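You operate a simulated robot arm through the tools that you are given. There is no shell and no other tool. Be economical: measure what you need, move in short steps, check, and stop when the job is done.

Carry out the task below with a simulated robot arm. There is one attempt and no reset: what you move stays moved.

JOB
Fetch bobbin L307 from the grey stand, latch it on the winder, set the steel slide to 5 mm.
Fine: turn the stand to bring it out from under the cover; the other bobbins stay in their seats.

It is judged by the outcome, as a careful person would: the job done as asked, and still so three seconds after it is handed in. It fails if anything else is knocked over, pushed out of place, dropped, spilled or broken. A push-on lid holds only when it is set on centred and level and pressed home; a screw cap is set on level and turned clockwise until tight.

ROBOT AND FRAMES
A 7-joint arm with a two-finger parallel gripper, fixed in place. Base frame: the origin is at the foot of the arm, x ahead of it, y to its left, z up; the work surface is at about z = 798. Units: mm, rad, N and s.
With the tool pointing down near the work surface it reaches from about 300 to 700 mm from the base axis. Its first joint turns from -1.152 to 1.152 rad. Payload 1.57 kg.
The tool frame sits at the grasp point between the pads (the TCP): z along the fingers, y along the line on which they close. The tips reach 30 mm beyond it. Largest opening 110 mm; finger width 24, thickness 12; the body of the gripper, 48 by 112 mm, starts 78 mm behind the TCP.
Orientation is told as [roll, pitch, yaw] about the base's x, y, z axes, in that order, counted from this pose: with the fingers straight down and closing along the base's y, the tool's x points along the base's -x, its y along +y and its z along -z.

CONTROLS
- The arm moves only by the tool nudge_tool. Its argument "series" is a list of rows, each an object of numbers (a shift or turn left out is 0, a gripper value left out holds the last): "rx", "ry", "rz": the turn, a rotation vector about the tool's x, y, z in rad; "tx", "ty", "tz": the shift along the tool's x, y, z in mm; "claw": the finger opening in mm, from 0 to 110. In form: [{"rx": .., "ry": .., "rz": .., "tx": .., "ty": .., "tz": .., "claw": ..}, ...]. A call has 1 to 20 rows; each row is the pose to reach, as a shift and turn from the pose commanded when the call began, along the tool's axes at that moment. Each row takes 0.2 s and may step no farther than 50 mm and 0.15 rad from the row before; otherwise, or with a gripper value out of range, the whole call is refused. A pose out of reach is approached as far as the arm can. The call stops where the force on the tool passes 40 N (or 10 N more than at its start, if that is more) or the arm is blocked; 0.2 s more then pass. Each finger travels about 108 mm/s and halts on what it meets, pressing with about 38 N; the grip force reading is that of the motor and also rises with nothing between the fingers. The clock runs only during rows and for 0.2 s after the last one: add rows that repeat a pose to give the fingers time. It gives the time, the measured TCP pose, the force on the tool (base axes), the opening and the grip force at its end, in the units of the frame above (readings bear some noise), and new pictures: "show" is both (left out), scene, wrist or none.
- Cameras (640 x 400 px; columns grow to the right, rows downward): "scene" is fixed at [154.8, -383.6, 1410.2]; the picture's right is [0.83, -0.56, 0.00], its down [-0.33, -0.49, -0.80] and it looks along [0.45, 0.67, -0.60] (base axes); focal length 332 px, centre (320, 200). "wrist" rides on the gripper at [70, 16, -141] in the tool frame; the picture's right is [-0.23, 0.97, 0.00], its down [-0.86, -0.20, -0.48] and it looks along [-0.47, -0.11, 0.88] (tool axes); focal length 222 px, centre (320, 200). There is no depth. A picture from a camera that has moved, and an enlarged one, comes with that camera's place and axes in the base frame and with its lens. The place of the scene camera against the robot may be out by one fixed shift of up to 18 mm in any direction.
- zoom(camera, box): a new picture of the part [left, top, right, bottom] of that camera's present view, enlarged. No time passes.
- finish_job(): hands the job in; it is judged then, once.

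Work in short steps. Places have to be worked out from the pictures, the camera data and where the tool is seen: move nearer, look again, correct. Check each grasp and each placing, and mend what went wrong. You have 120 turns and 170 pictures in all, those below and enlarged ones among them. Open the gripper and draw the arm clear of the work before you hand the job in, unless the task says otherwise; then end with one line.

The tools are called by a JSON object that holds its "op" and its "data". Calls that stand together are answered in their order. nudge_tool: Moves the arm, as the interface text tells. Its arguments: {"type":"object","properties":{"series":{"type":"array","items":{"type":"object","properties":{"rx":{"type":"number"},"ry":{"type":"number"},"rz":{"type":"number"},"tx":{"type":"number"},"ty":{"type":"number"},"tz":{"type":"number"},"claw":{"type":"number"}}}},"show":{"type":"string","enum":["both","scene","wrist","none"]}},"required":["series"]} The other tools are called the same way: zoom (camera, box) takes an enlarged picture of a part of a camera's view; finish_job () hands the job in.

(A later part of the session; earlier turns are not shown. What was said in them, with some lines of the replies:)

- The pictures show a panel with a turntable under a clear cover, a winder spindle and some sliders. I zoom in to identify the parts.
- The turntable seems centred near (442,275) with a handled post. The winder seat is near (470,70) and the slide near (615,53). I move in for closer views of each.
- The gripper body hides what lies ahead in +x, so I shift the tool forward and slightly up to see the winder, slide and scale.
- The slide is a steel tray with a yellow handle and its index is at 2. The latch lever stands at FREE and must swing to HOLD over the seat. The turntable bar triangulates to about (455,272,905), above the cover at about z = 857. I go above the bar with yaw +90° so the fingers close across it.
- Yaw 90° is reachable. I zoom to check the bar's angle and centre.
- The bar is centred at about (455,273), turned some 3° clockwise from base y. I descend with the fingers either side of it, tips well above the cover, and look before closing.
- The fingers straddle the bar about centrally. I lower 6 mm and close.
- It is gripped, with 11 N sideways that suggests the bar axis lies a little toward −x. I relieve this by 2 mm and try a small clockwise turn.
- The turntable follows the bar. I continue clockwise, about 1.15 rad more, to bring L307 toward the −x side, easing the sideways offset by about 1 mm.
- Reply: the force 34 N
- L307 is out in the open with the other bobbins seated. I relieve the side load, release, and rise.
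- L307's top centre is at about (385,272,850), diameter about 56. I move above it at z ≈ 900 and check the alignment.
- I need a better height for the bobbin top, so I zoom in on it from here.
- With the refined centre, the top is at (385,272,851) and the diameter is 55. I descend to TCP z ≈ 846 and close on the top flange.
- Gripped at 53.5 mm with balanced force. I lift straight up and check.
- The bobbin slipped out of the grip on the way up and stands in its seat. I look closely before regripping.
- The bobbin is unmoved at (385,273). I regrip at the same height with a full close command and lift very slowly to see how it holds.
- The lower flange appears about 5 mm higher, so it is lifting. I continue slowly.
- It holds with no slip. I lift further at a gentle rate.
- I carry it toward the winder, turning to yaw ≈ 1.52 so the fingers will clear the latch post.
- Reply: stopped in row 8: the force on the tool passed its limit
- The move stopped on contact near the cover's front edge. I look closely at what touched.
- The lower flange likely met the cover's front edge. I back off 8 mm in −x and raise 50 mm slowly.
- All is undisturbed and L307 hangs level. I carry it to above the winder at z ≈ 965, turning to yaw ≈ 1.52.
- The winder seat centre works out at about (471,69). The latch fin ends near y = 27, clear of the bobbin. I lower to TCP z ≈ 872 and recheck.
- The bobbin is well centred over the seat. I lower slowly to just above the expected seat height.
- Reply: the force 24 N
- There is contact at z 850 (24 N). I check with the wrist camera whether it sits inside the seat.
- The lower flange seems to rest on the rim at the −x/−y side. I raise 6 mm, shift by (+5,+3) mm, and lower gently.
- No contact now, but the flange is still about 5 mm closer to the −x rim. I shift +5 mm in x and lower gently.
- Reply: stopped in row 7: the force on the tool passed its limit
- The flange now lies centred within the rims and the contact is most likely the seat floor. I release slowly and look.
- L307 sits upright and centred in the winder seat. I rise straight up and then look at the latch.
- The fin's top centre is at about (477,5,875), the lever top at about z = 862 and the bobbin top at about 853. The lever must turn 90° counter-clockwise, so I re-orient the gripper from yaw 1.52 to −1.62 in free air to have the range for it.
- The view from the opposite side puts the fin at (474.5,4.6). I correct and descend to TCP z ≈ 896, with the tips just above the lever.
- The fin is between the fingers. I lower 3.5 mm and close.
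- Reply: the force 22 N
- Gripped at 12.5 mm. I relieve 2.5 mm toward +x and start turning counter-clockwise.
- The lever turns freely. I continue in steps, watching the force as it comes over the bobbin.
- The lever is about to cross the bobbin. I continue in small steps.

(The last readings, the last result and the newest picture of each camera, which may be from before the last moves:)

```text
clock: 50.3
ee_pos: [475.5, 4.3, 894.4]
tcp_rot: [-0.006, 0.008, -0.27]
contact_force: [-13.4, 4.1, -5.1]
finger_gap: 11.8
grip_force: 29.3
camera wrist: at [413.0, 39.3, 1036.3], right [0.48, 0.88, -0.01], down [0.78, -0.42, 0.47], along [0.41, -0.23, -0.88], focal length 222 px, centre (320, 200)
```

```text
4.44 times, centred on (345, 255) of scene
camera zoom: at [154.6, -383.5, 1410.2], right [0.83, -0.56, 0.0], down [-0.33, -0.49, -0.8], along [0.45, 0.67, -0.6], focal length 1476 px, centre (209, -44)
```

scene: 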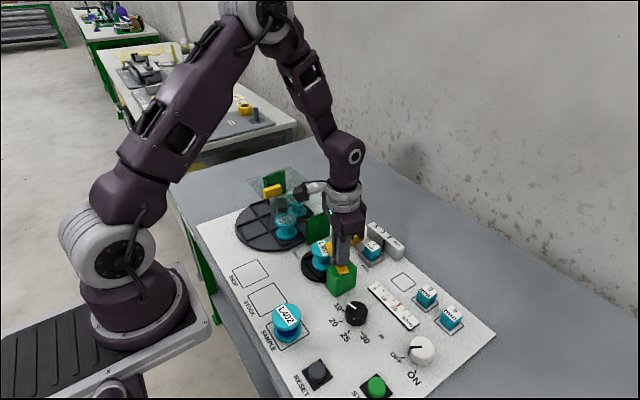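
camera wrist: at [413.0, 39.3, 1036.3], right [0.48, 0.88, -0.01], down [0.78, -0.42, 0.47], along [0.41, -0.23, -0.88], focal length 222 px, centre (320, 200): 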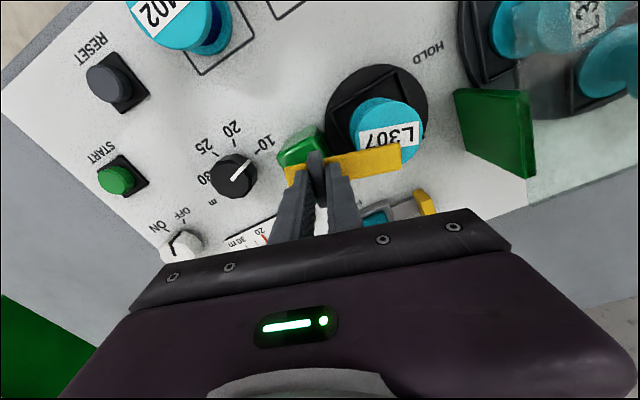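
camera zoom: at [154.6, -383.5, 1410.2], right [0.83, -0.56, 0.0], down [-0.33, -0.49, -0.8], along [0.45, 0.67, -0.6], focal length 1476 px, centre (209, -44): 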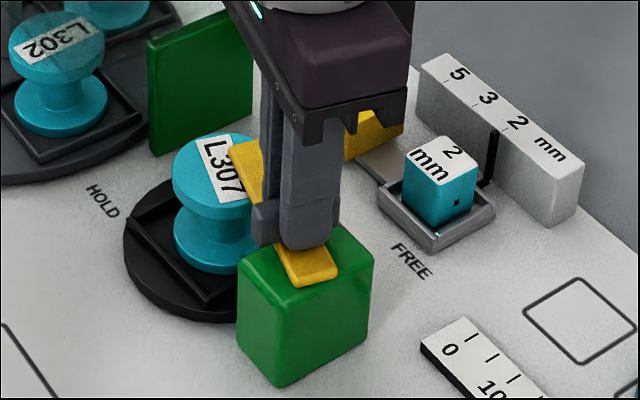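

The lever passes over L307 without disturbing it. I turn the rest, to about 90° in total.

{"op": "nudge_tool", "data": {"series": [{"tx": 1, "rz": -0.06}, {"tx": 1, "rz": -0.12}, {"tx": 1, "rz": -0.18}, {"tx": 1, "rz": -0.22}]}}

{"op": "zoom", "data": {"camera": "wrist", "box": [200, 40, 480, 220]}}

{"op": "zoom", "data": {"camera": "scene", "box": [290, 210, 400, 300]}}

```text
clock: 51.3
ee_pos: [476.0, 4.5, 895.2]
tcp_rot: [-0.004, 0.007, -0.047]
contact_force: [-3.2, -2.6, -12.4]
finger_gap: 11.9
grip_force: 28.9
camera wrist: at [406.7, 24.9, 1036.3], right [0.27, 0.96, 0.0], down [0.85, -0.24, 0.47], along [0.45, -0.13, -0.88], focal length 222 px, centre (320, 200)
```

scene: 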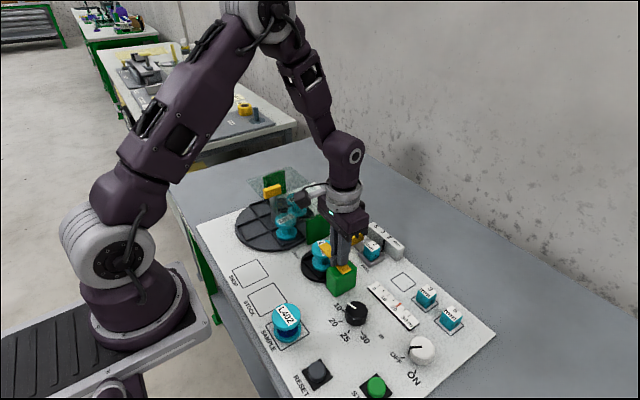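
wrist: 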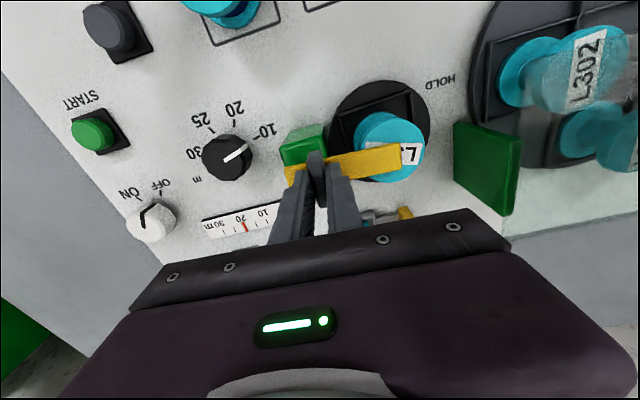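

```text
2.22 times, centred on (340, 130) of wrist
camera zoom: at [406.7, 24.9, 1036.3], right [0.27, 0.96, 0.0], down [0.85, -0.24, 0.47], along [0.45, -0.13, -0.88], focal length 494 px, centre (276, 356)
```

zoom: 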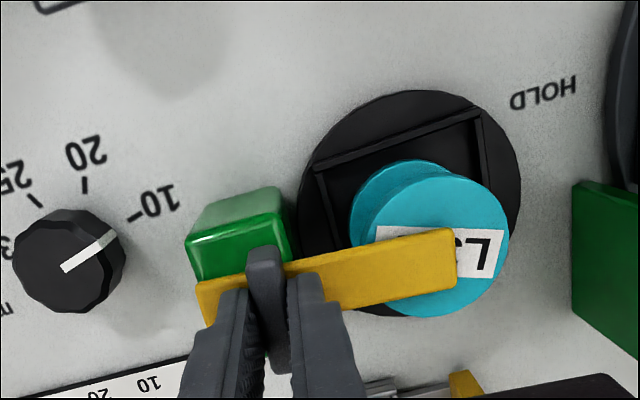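

```text
4.44 times, centred on (345, 255) of scene
camera zoom: at [155.0, -383.7, 1410.2], right [0.83, -0.56, 0.0], down [-0.33, -0.49, -0.8], along [0.45, 0.67, -0.6], focal length 1476 px, centre (209, -44)
```

zoom: 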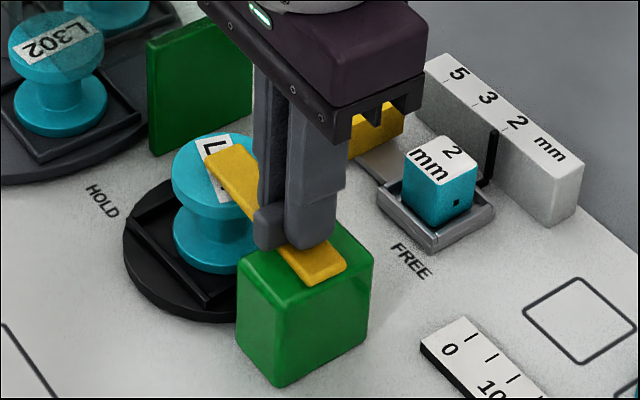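

The lever stands about 90° round, over L307's centre. I test gently for an end stop with a little more turn.

{"op": "nudge_tool", "data": {"series": [{"rz": -0.04}, {"rz": -0.08}, {"rz": -0.12}], "show": "wrist"}}

{"op": "zoom", "data": {"camera": "scene", "box": [290, 210, 400, 300]}}

{"op": "zoom", "data": {"camera": "wrist", "box": [200, 40, 480, 220]}}

```text
clock: 52.1
ee_pos: [475.6, 4.8, 894.4]
tcp_rot: [-0.002, 0.007, 0.068]
contact_force: [1.8, -1.2, -7.6]
finger_gap: 13.1
grip_force: 29.7
camera wrist: at [404.7, 16.6, 1036.4], right [0.16, 0.99, 0.0], down [0.87, -0.14, 0.47], along [0.47, -0.08, -0.88], focal length 222 px, centre (320, 200)
```

wrist: 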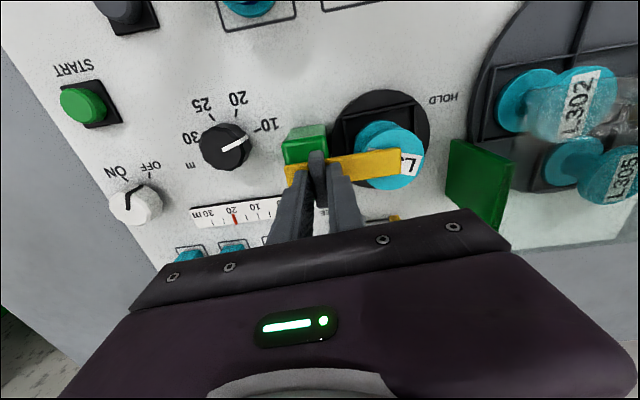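

```text
4.44 times, centred on (345, 255) of scene
camera zoom: at [155.0, -383.7, 1410.1], right [0.83, -0.56, 0.0], down [-0.33, -0.49, -0.8], along [0.45, 0.67, -0.6], focal length 1476 px, centre (209, -44)
```

zoom: 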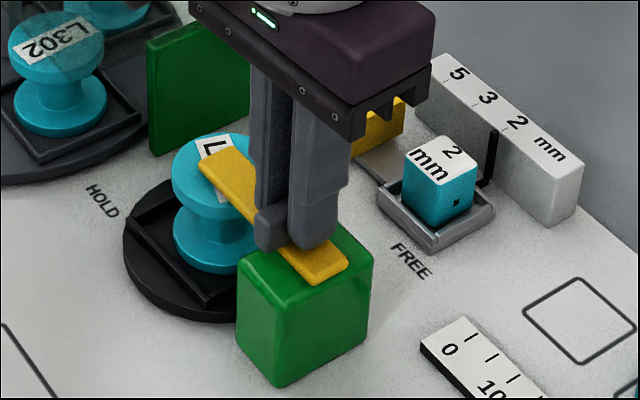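

```text
2.22 times, centred on (340, 130) of wrist
camera zoom: at [404.7, 16.6, 1036.4], right [0.16, 0.99, 0.0], down [0.87, -0.14, 0.47], along [0.47, -0.08, -0.88], focal length 494 px, centre (276, 356)
```

zoom: 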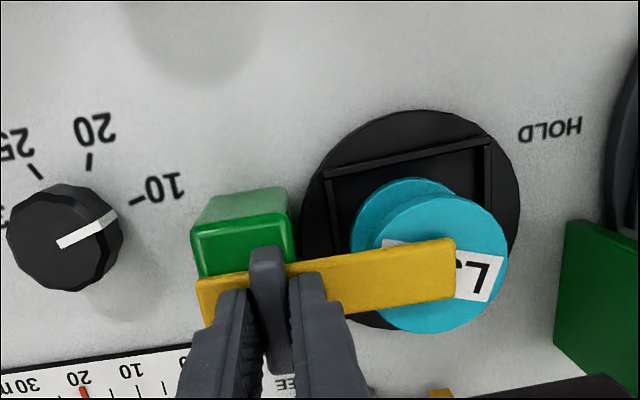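

The fin now resists in the pads (opening up to 13.1), so the lever is at its stop. I release and rise.

{"op": "nudge_tool", "data": {"series": [{"claw": 20}, {"claw": 40}, {"claw": 40}, {"tz": -30, "claw": 50}, {"tz": -75, "claw": 50}, {"tx": 30, "tz": -110}]}}

{"op": "zoom", "data": {"camera": "wrist", "box": [230, 80, 430, 220]}}

{"op": "zoom", "data": {"camera": "scene", "box": [290, 210, 430, 310]}}

```text
clock: 53.5
ee_pos: [445.4, 3.4, 1007.0]
tcp_rot: [-0.002, 0.007, 0.071]
contact_force: [0.4, 0.1, -0.4]
finger_gap: 50.3
grip_force: 0.0
camera wrist: at [375.7, 15.0, 1147.9], right [0.16, 0.99, 0.0], down [0.87, -0.14, 0.47], along [0.47, -0.08, -0.88], focal length 222 px, centre (320, 200)
```

scene: 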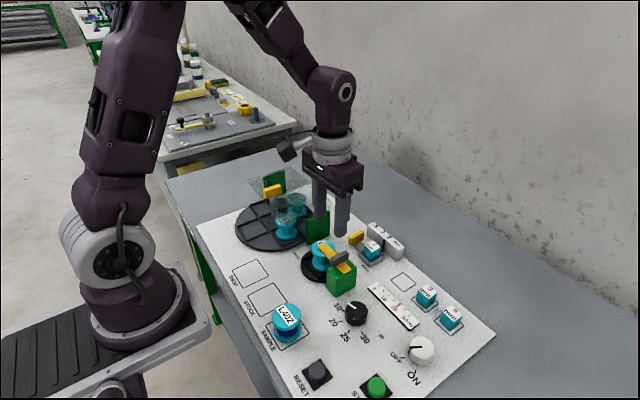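
wrist: 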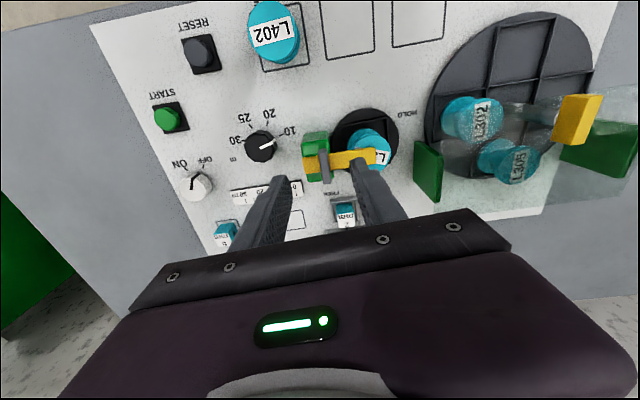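

```text
2.86 times, centred on (330, 150) of wrist
camera zoom: at [375.7, 15.0, 1147.9], right [0.16, 0.99, 0.0], down [0.87, -0.14, 0.47], along [0.47, -0.08, -0.88], focal length 635 px, centre (291, 343)
```

zoom: 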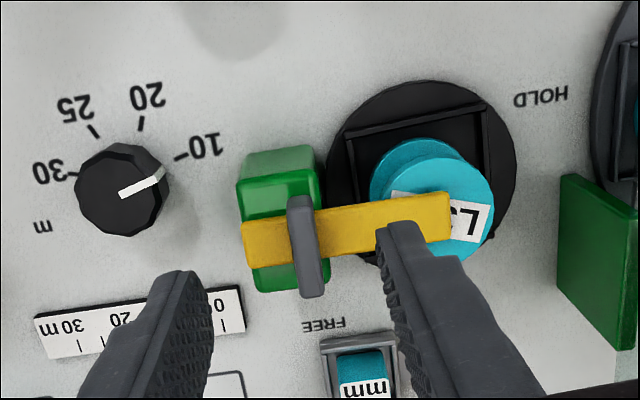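

```text
4.00 times, centred on (360, 260) of scene
camera zoom: at [154.9, -383.6, 1410.2], right [0.83, -0.56, 0.0], down [-0.33, -0.49, -0.8], along [0.45, 0.67, -0.6], focal length 1328 px, centre (160, -40)
```

zoom: 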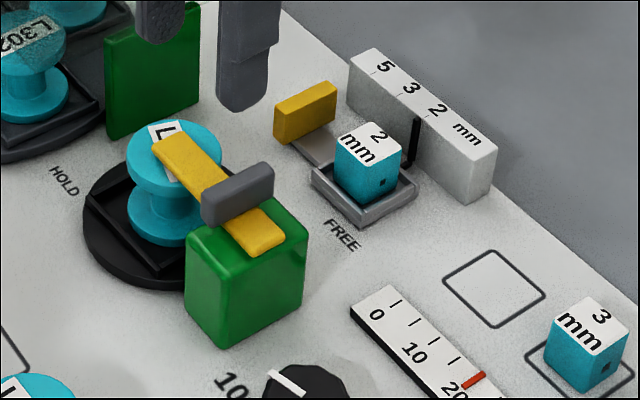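

L307 is latched at HOLD and undisturbed. Next comes the slide: I move to where the wrist camera sees it and the scale closely.

{"op": "nudge_tool", "data": {"series": [{"tx": -30, "ty": 17, "tz": 5, "rz": 0.06}, {"tx": -60, "ty": 34, "tz": 20, "rz": 0.12}, {"tx": -88, "ty": 50, "tz": 37, "rz": 0.12, "claw": 100}, {"tx": -88, "ty": 50, "tz": 37, "rz": 0.12, "claw": 100}], "show": "wrist"}}

{"op": "zoom", "data": {"camera": "wrist", "box": [220, 100, 420, 230]}}

{"op": "zoom", "data": {"camera": "scene", "box": [345, 215, 415, 270]}}

```text
clock: 54.5
ee_pos: [530.3, 59.0, 966.4]
tcp_rot: [-0.003, 0.007, -0.05]
contact_force: [-1.8, 0.3, 0.1]
finger_gap: 100.1
grip_force: 0.1
camera wrist: at [461.6, 79.2, 1107.8], right [0.28, 0.96, -0.01], down [0.85, -0.24, 0.47], along [0.45, -0.13, -0.88], focal length 222 px, centre (320, 200)
```

wrist: 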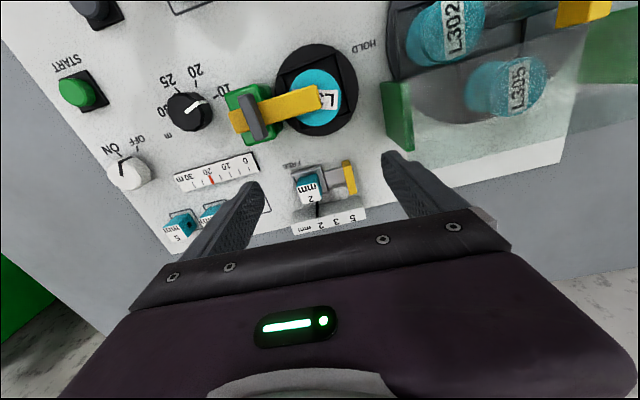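

```text
3.08 times, centred on (320, 165) of wrist
camera zoom: at [461.6, 79.2, 1107.8], right [0.28, 0.96, -0.01], down [0.85, -0.24, 0.47], along [0.45, -0.13, -0.88], focal length 684 px, centre (320, 308)
```

zoom: 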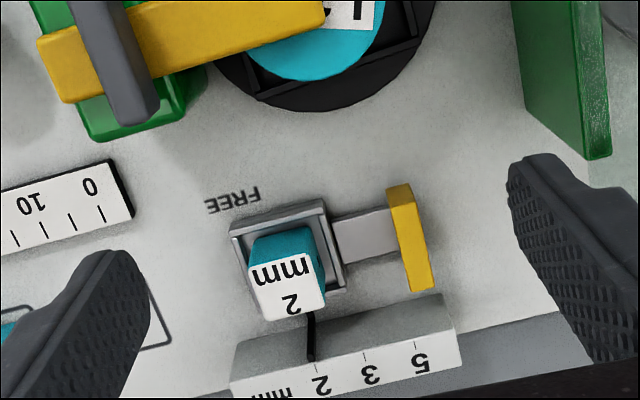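

```text
7.27 times, centred on (380, 242) of scene
camera zoom: at [154.9, -383.6, 1410.2], right [0.83, -0.56, 0.0], down [-0.33, -0.49, -0.8], along [0.45, 0.67, -0.6], focal length 2416 px, centre (-116, -109)
```

zoom: 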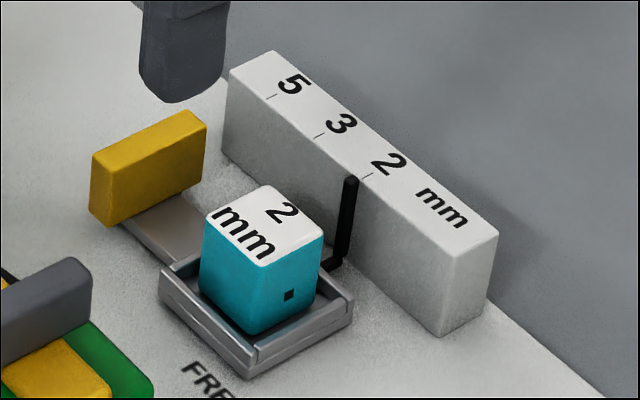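

The slide's pointer is at 2, and the 2→5 distance is about 45 mm toward +y. The handle (face y ≈ 80, x ≈ 585) would come near the cover at 5, so I push it from its −y side with one finger in the gap between tray and handle. I move above with the opening at 90.

{"op": "nudge_tool", "data": {"series": [{"tx": -27, "ty": -20, "tz": 10, "claw": 90}, {"tx": -53.7, "ty": -39.4, "tz": 30, "claw": 90}, {"tx": -53.7, "ty": -39.4, "tz": 66, "claw": 90}, {"tx": -53.7, "ty": -39.4, "tz": 66, "claw": 90}]}}

{"op": "zoom", "data": {"camera": "scene", "box": [335, 185, 435, 285]}}

{"op": "zoom", "data": {"camera": "wrist", "box": [220, 80, 420, 230]}}

```text
clock: 55.5
ee_pos: [581.1, 15.5, 901.5]
tcp_rot: [-0.004, 0.007, -0.052]
contact_force: [-0.3, -0.2, 0.2]
finger_gap: 90.0
grip_force: 0.1
camera wrist: at [512.2, 36.1, 1042.6], right [0.28, 0.96, 0.0], down [0.85, -0.24, 0.47], along [0.45, -0.13, -0.88], focal length 222 px, centre (320, 200)
```

scene: 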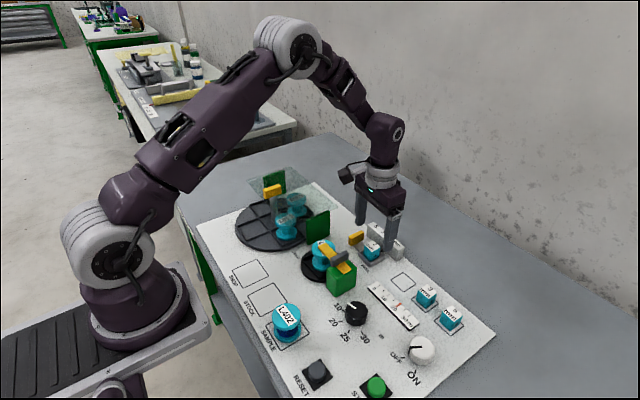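
wrist: 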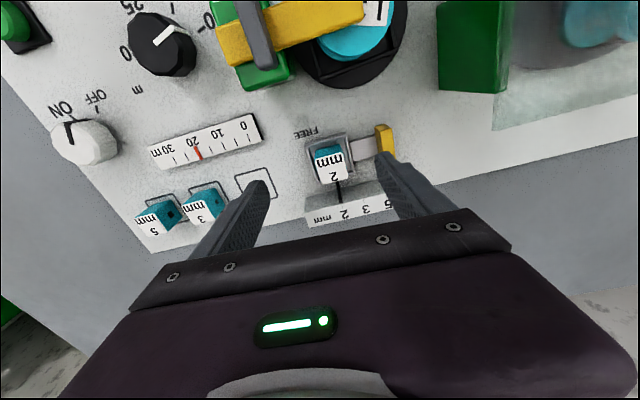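

```text
4.00 times, centred on (385, 235) of scene
camera zoom: at [154.9, -383.6, 1410.2], right [0.83, -0.56, 0.0], down [-0.33, -0.49, -0.8], along [0.45, 0.67, -0.6], focal length 1328 px, centre (60, 60)
```

zoom: 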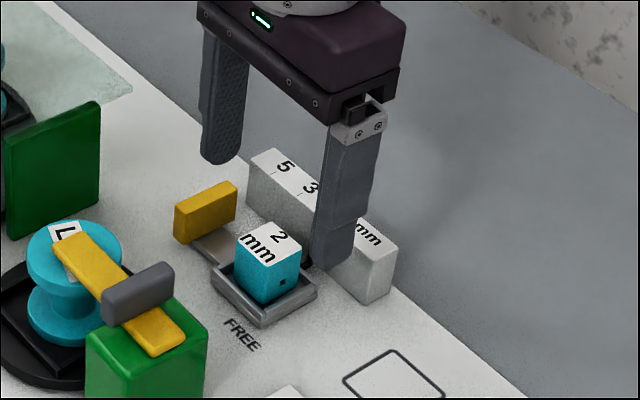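

```text
2.67 times, centred on (320, 155) of wrist
camera zoom: at [512.2, 36.1, 1042.6], right [0.28, 0.96, 0.0], down [0.85, -0.24, 0.47], along [0.45, -0.13, -0.88], focal length 592 px, centre (320, 320)
```

zoom: 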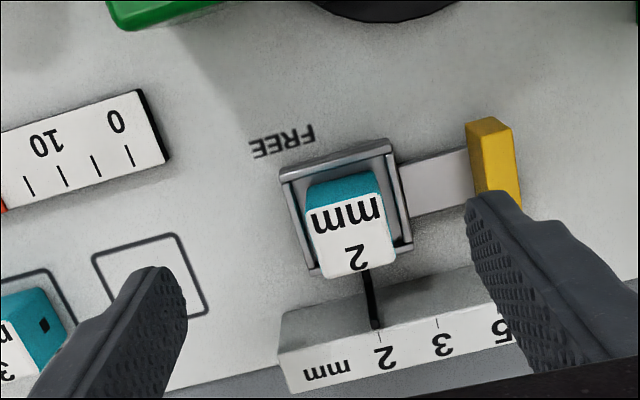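

The finger lies over the gap (tray edge y ≈ 47, handle face y ≈ 77). I descend with a 2 mm shift toward −y.

{"op": "nudge_tool", "data": {"series": [{"ty": -2, "tz": 20}, {"ty": -2, "tz": 40}, {"ty": -2, "tz": 52}, {"ty": -2, "tz": 58}, {"ty": -2, "tz": 58}]}}

{"op": "zoom", "data": {"camera": "scene", "box": [335, 185, 435, 285]}}

{"op": "zoom", "data": {"camera": "wrist", "box": [220, 80, 420, 230]}}

```text
clock: 56.7
ee_pos: [580.6, 15.3, 843.5]
tcp_rot: [-0.002, 0.007, -0.05]
contact_force: [0.2, -0.1, 0.7]
finger_gap: 90.0
grip_force: 0.0
camera wrist: at [511.9, 34.4, 984.5], right [0.28, 0.96, 0.0], down [0.85, -0.24, 0.47], along [0.45, -0.13, -0.88], focal length 222 px, centre (320, 200)
```

scene: 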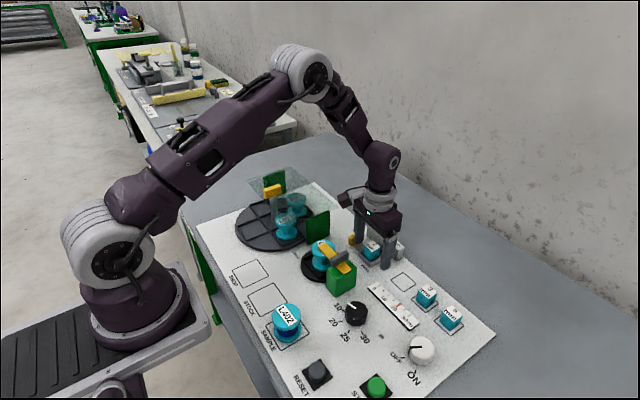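
wrist: 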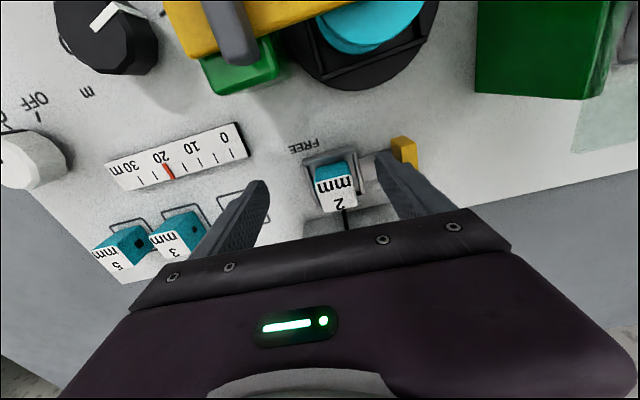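

```text
4.00 times, centred on (385, 235) of scene
camera zoom: at [154.9, -383.6, 1410.2], right [0.83, -0.56, 0.0], down [-0.33, -0.49, -0.8], along [0.45, 0.67, -0.6], focal length 1328 px, centre (60, 60)
```

zoom: 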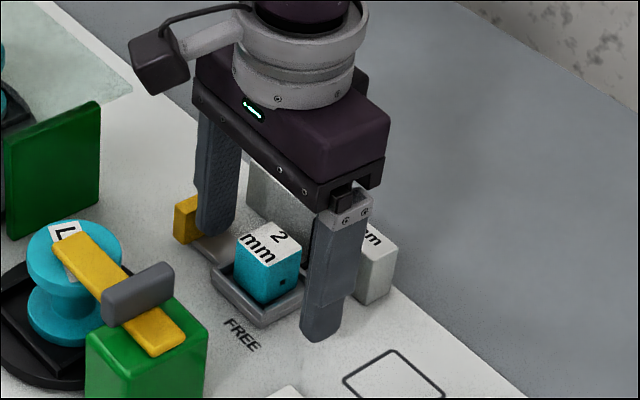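

```text
2.67 times, centred on (320, 155) of wrist
camera zoom: at [511.9, 34.4, 984.5], right [0.28, 0.96, 0.0], down [0.85, -0.24, 0.47], along [0.45, -0.13, -0.88], focal length 592 px, centre (320, 320)
```

zoom: 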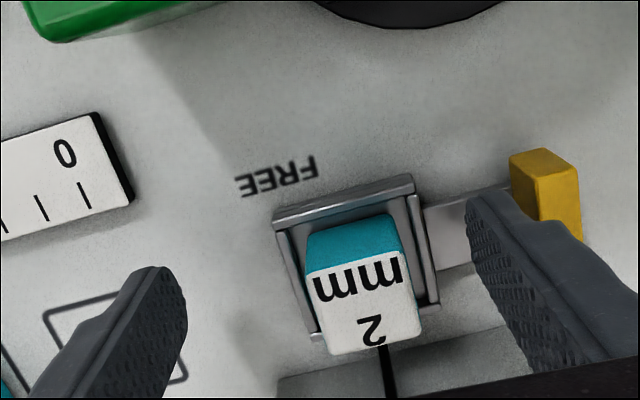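

The finger is in the gap. I push slowly along tool y (the scale direction), about 30 mm first.

{"op": "nudge_tool", "data": {"series": [{"ty": 2}, {"ty": 4}, {"ty": 6}, {"ty": 9}, {"ty": 12}, {"ty": 15}, {"ty": 18}, {"ty": 21}, {"ty": 24}, {"ty": 27}, {"ty": 30}]}}

{"op": "zoom", "data": {"camera": "scene", "box": [335, 185, 435, 285]}}

{"op": "zoom", "data": {"camera": "wrist", "box": [220, 80, 420, 230]}}

```text
clock: 59.1
ee_pos: [580.5, 44.7, 842.0]
tcp_rot: [-0.003, 0.007, -0.052]
contact_force: [0.2, 0.0, -0.1]
finger_gap: 89.9
grip_force: 0.1
camera wrist: at [513.4, 65.0, 984.5], right [0.28, 0.96, 0.0], down [0.85, -0.24, 0.47], along [0.45, -0.13, -0.88], focal length 222 px, centre (320, 200)
```

scene: 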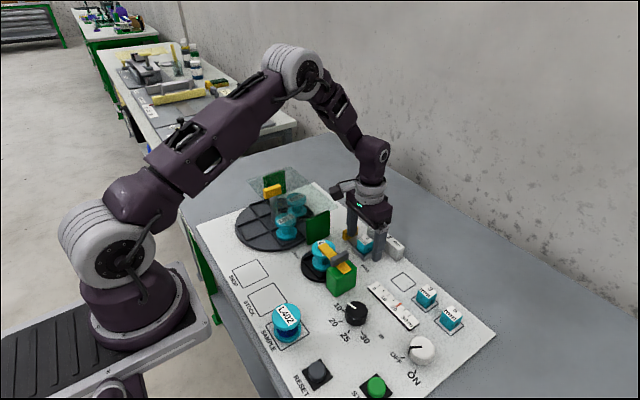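
wrist: 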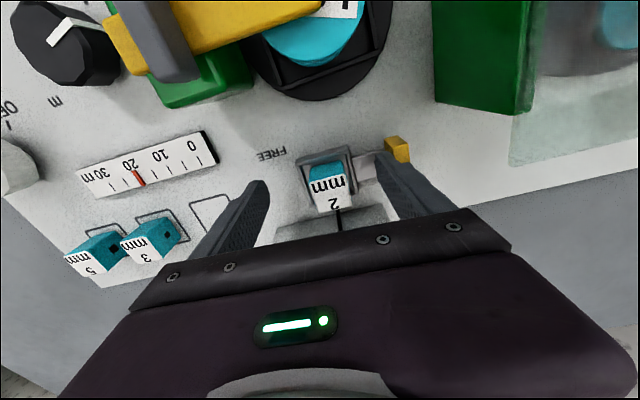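

```text
4.00 times, centred on (385, 235) of scene
camera zoom: at [154.8, -383.6, 1410.2], right [0.83, -0.56, 0.0], down [-0.33, -0.49, -0.8], along [0.45, 0.67, -0.6], focal length 1328 px, centre (60, 60)
```

zoom: 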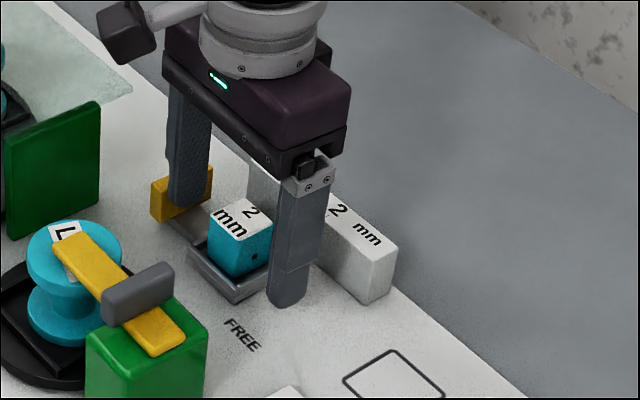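

```text
2.67 times, centred on (320, 155) of wrist
camera zoom: at [513.4, 65.0, 984.5], right [0.28, 0.96, 0.0], down [0.85, -0.24, 0.47], along [0.45, -0.13, -0.88], focal length 592 px, centre (320, 320)
```

zoom: 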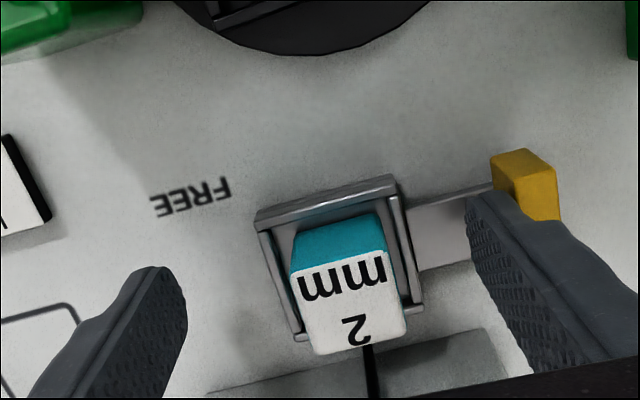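

The slide follows; I estimate about 23 mm travelled (near the 3). I push another 19 mm, then check.

{"op": "nudge_tool", "data": {"series": [{"ty": 2}, {"ty": 4}, {"ty": 7}, {"ty": 10}, {"ty": 13}, {"ty": 16}, {"ty": 18}, {"ty": 19}]}}

{"op": "zoom", "data": {"camera": "scene", "box": [335, 185, 435, 285]}}

{"op": "zoom", "data": {"camera": "wrist", "box": [220, 80, 420, 230]}}

```text
clock: 60.9
ee_pos: [582.4, 63.1, 844.6]
tcp_rot: [-0.003, 0.007, -0.051]
contact_force: [0.1, 0.1, 1.2]
finger_gap: 89.6
grip_force: 0.2
camera wrist: at [514.1, 83.9, 984.7], right [0.28, 0.96, 0.0], down [0.85, -0.24, 0.47], along [0.45, -0.13, -0.88], focal length 222 px, centre (320, 200)
```

scene: 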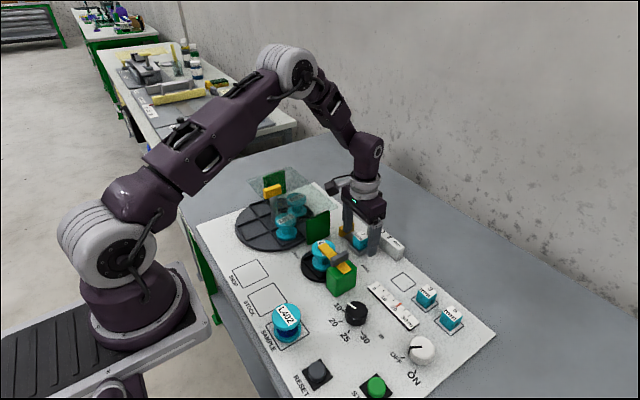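
wrist: 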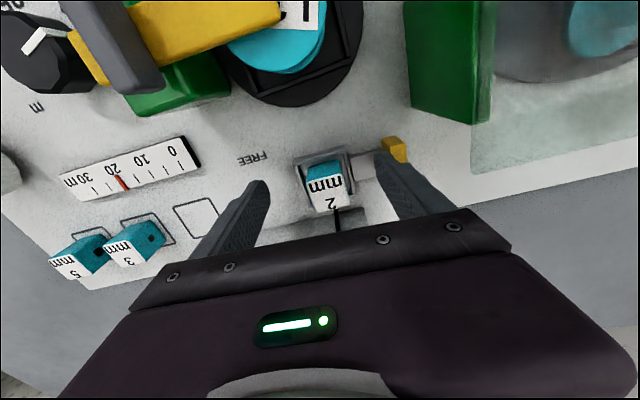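

```text
4.00 times, centred on (385, 235) of scene
camera zoom: at [154.8, -383.6, 1410.2], right [0.83, -0.56, 0.0], down [-0.33, -0.49, -0.8], along [0.45, 0.67, -0.6], focal length 1328 px, centre (60, 60)
```

zoom: 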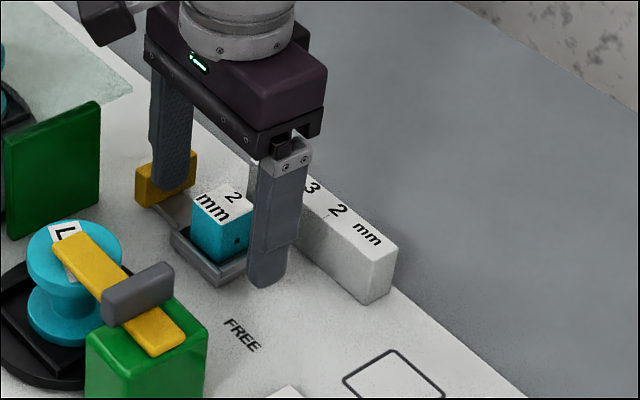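

```text
2.67 times, centred on (320, 155) of wrist
camera zoom: at [514.1, 83.9, 984.7], right [0.28, 0.96, 0.0], down [0.85, -0.24, 0.47], along [0.45, -0.13, -0.88], focal length 592 px, centre (320, 320)
```

zoom: 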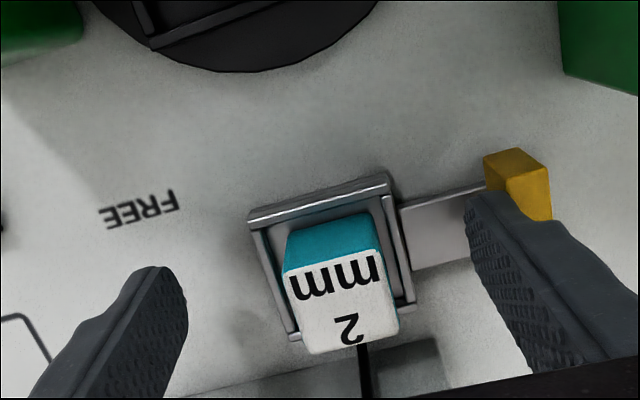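

I back off 2 mm and raise straight up to read the pointer.

{"op": "nudge_tool", "data": {"series": [{"ty": -2}, {"ty": -2, "tz": -20}, {"ty": -2, "tz": -60}, {"ty": -2, "tz": -100}, {"tx": 30, "ty": -2, "tz": -130}]}}

{"op": "zoom", "data": {"camera": "scene", "box": [335, 205, 415, 275]}}

{"op": "zoom", "data": {"camera": "wrist", "box": [240, 100, 420, 230]}}

```text
clock: 62.1
ee_pos: [553.0, 62.2, 974.1]
tcp_rot: [-0.004, 0.007, -0.051]
contact_force: [0.6, -0.5, 0.2]
finger_gap: 89.9
grip_force: 0.0
camera wrist: at [485.1, 83.7, 1115.4], right [0.28, 0.96, -0.01], down [0.85, -0.24, 0.47], along [0.45, -0.13, -0.88], focal length 222 px, centre (320, 200)
```

scene: 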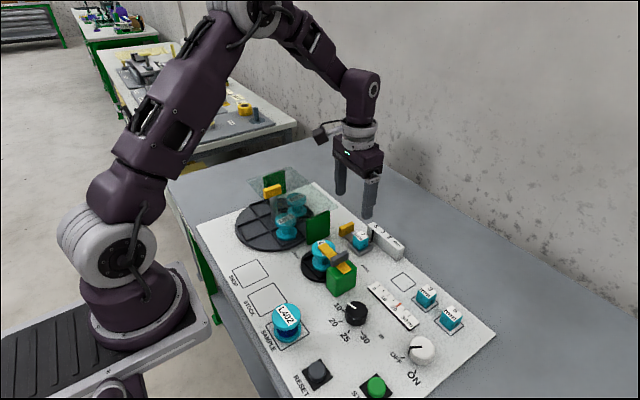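
wrist: 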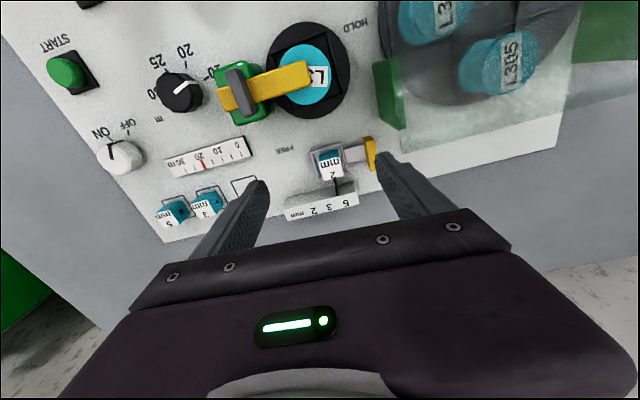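

```text
5.71 times, centred on (375, 240) of scene
camera zoom: at [154.9, -383.6, 1410.2], right [0.83, -0.56, 0.0], down [-0.33, -0.49, -0.8], along [0.45, 0.67, -0.6], focal length 1898 px, centre (6, -29)
```

zoom: 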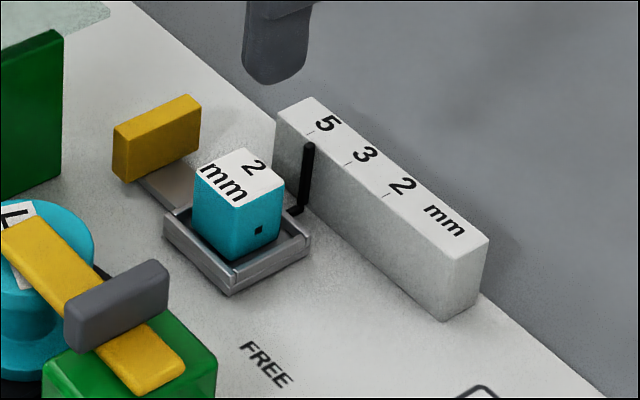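

```text
3.08 times, centred on (330, 165) of wrist
camera zoom: at [485.1, 83.7, 1115.4], right [0.28, 0.96, -0.01], down [0.85, -0.24, 0.47], along [0.45, -0.13, -0.88], focal length 684 px, centre (289, 308)
```

zoom: 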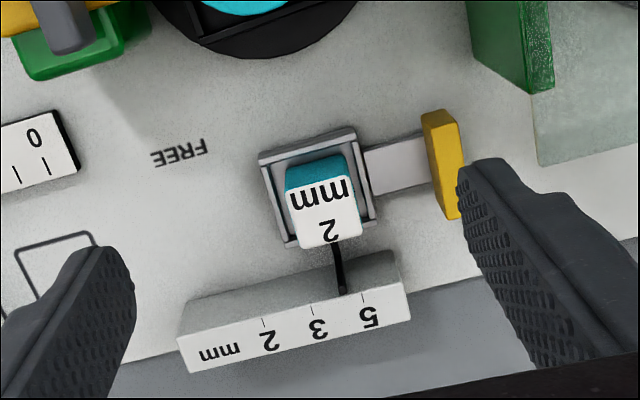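

The pointer is about 6.3 mm short of 5, using its offset at 2 as reference. I go back down the same way and push 2 (back-off) + 5.5 mm.

{"op": "nudge_tool", "data": {"series": [{"tx": -30, "tz": 30}, {"tx": -30, "tz": 70}, {"tx": -30, "tz": 110}, {"tx": -30, "tz": 129}, {"tx": -30, "ty": 1, "tz": 129}, {"tx": -30, "ty": 2.5, "tz": 129}, {"tx": -30, "ty": 4, "tz": 129}, {"tx": -30, "ty": 5.5, "tz": 129}, {"tx": -30, "ty": 7.5, "tz": 129}, {"tx": -30, "ty": 7.5, "tz": 129}, {"tx": -30, "ty": 5, "tz": 129}, {"tx": -30, "ty": 4, "tz": 100}, {"tx": -30, "ty": 0, "tz": 55}, {"tx": -30, "ty": 0, "tz": 15}, {"tx": 0, "ty": 0, "tz": 0}]}}

{"op": "zoom", "data": {"camera": "scene", "box": [335, 205, 415, 275]}}

{"op": "zoom", "data": {"camera": "wrist", "box": [240, 100, 420, 230]}}

```text
clock: 65.3
ee_pos: [554.0, 63.1, 973.4]
tcp_rot: [-0.004, 0.006, -0.05]
contact_force: [-0.4, 0.0, -0.1]
finger_gap: 90.1
grip_force: 0.1
camera wrist: at [485.2, 83.1, 1114.9], right [0.28, 0.96, -0.01], down [0.85, -0.24, 0.47], along [0.45, -0.13, -0.88], focal length 222 px, centre (320, 200)
```

scene: 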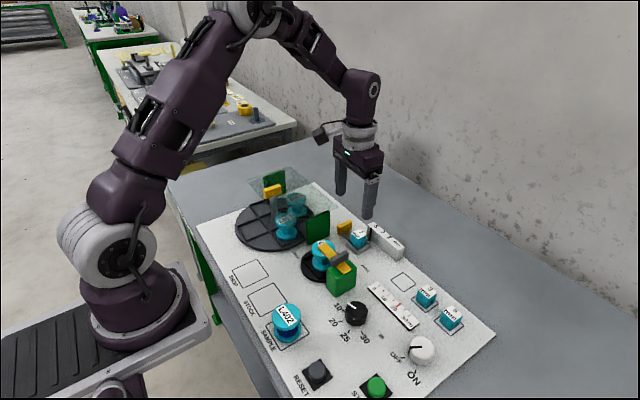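
wrist: 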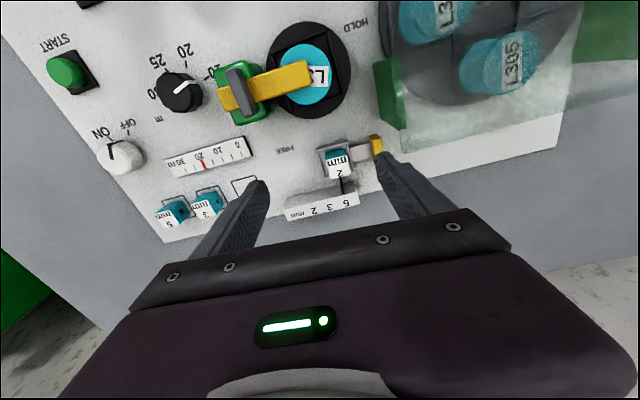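

```text
5.71 times, centred on (375, 240) of scene
camera zoom: at [154.9, -383.6, 1410.2], right [0.83, -0.56, 0.0], down [-0.33, -0.49, -0.8], along [0.45, 0.67, -0.6], focal length 1898 px, centre (6, -29)
```

zoom: 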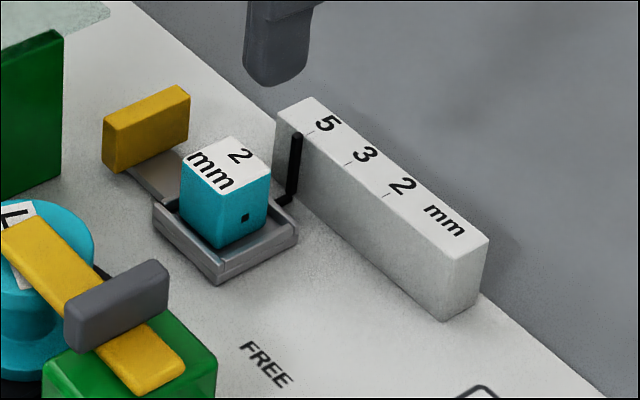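

```text
3.08 times, centred on (330, 165) of wrist
camera zoom: at [485.2, 83.1, 1114.9], right [0.28, 0.96, -0.01], down [0.85, -0.24, 0.47], along [0.45, -0.13, -0.88], focal length 684 px, centre (289, 308)
```

zoom: 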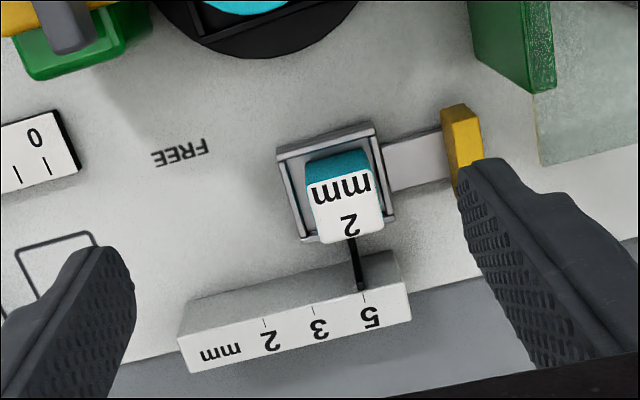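

The pointer offset now matches the reference at 2, so the slide stands at 5. I verify with tighter zooms.

{"op": "zoom", "data": {"camera": "wrist", "box": [290, 140, 380, 220]}}

{"op": "zoom", "data": {"camera": "scene", "box": [360, 210, 410, 260]}}

{"op": "zoom", "data": {"camera": "scene", "box": [225, 165, 375, 300]}}

```text
5.00 times, centred on (335, 180) of wrist
camera zoom: at [485.2, 83.1, 1114.9], right [0.28, 0.96, -0.01], down [0.85, -0.24, 0.47], along [0.45, -0.13, -0.88], focal length 1111 px, centre (245, 300)
```

zoom: 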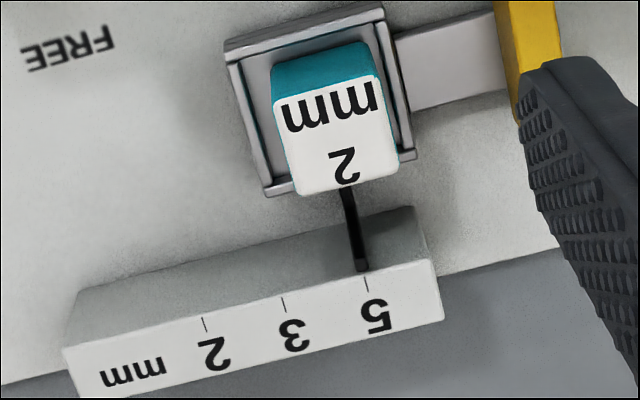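

```text
8.00 times, centred on (385, 235) of scene
camera zoom: at [154.9, -383.6, 1410.2], right [0.83, -0.56, 0.0], down [-0.33, -0.49, -0.8], along [0.45, 0.67, -0.6], focal length 2657 px, centre (-200, -80)
```

zoom: 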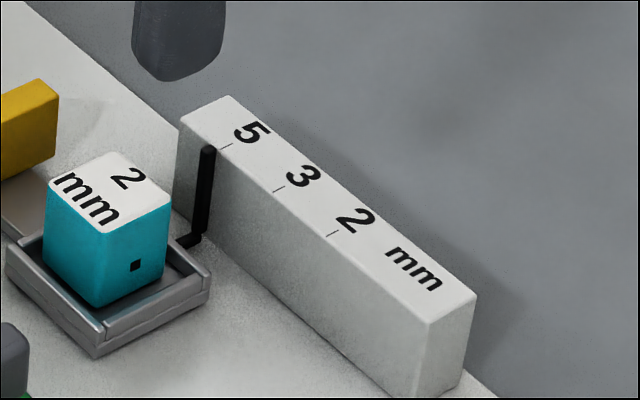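

```text
2.96 times, centred on (300, 232) of scene
camera zoom: at [154.9, -383.6, 1410.2], right [0.83, -0.56, 0.0], down [-0.33, -0.49, -0.8], along [0.45, 0.67, -0.6], focal length 984 px, centre (379, 104)
```

zoom: 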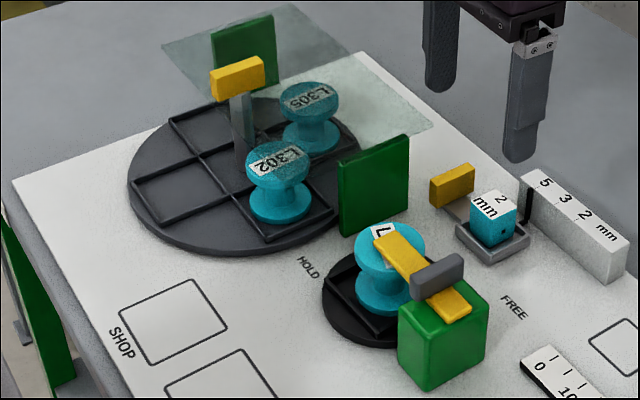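

The pointer is aligned with the 5 tick, L307 is latched, and L302 and L305 are in their seats. I draw the arm up and clear.

{"op": "nudge_tool", "data": {"series": [{"tz": -40}, {"tz": -80}, {"tz": -120}, {"tx": 40, "tz": -140}, {"tx": 85, "tz": -150}, {"tx": 130, "tz": -160}, {"tx": 130, "tz": -160}]}}

{"op": "zoom", "data": {"camera": "scene", "box": [225, 165, 475, 345]}}

```text
clock: 66.9
ee_pos: [424.8, 70.9, 1134.9]
tcp_rot: [-0.003, 0.008, -0.05]
contact_force: [0.2, 0.3, 0.8]
finger_gap: 90.0
grip_force: 0.1
camera wrist: at [356.0, 91.4, 1276.6], right [0.28, 0.96, 0.0], down [0.85, -0.24, 0.47], along [0.45, -0.13, -0.88], focal length 222 px, centre (320, 200)
```

scene: 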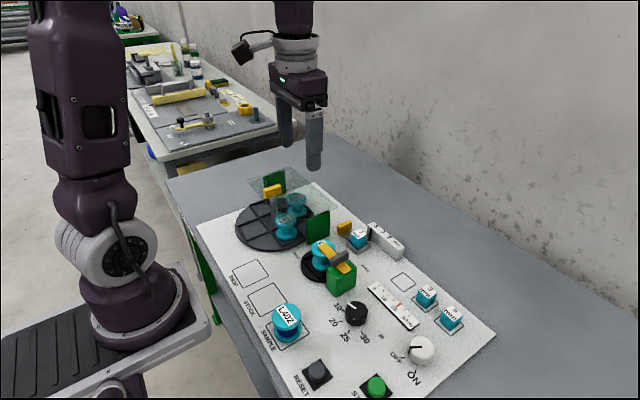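
wrist: 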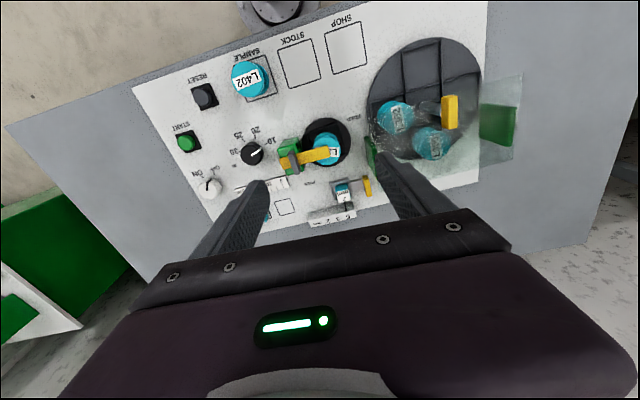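

```text
2.22 times, centred on (350, 255) of scene
camera zoom: at [154.8, -383.6, 1410.2], right [0.83, -0.56, 0.0], down [-0.33, -0.49, -0.8], along [0.45, 0.67, -0.6], focal length 738 px, centre (253, 78)
```

zoom: 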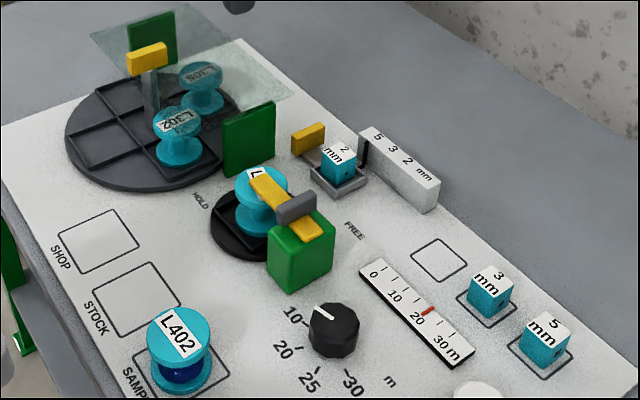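

Everything stands as asked and the arm is clear with the gripper open, so I hand the job in.

{"op": "finish_job", "data": {}}

```text
The job is handed in.
```

L307 is on the winder with the latch at HOLD, the steel slide's pointer is on the 5 mm mark, and the other bobbins are still in their seats. On the way over, L307 slipped from the first grip without moving and once bumped something near the cover's front edge, most likely the edge itself; nothing looked out of place afterwards.
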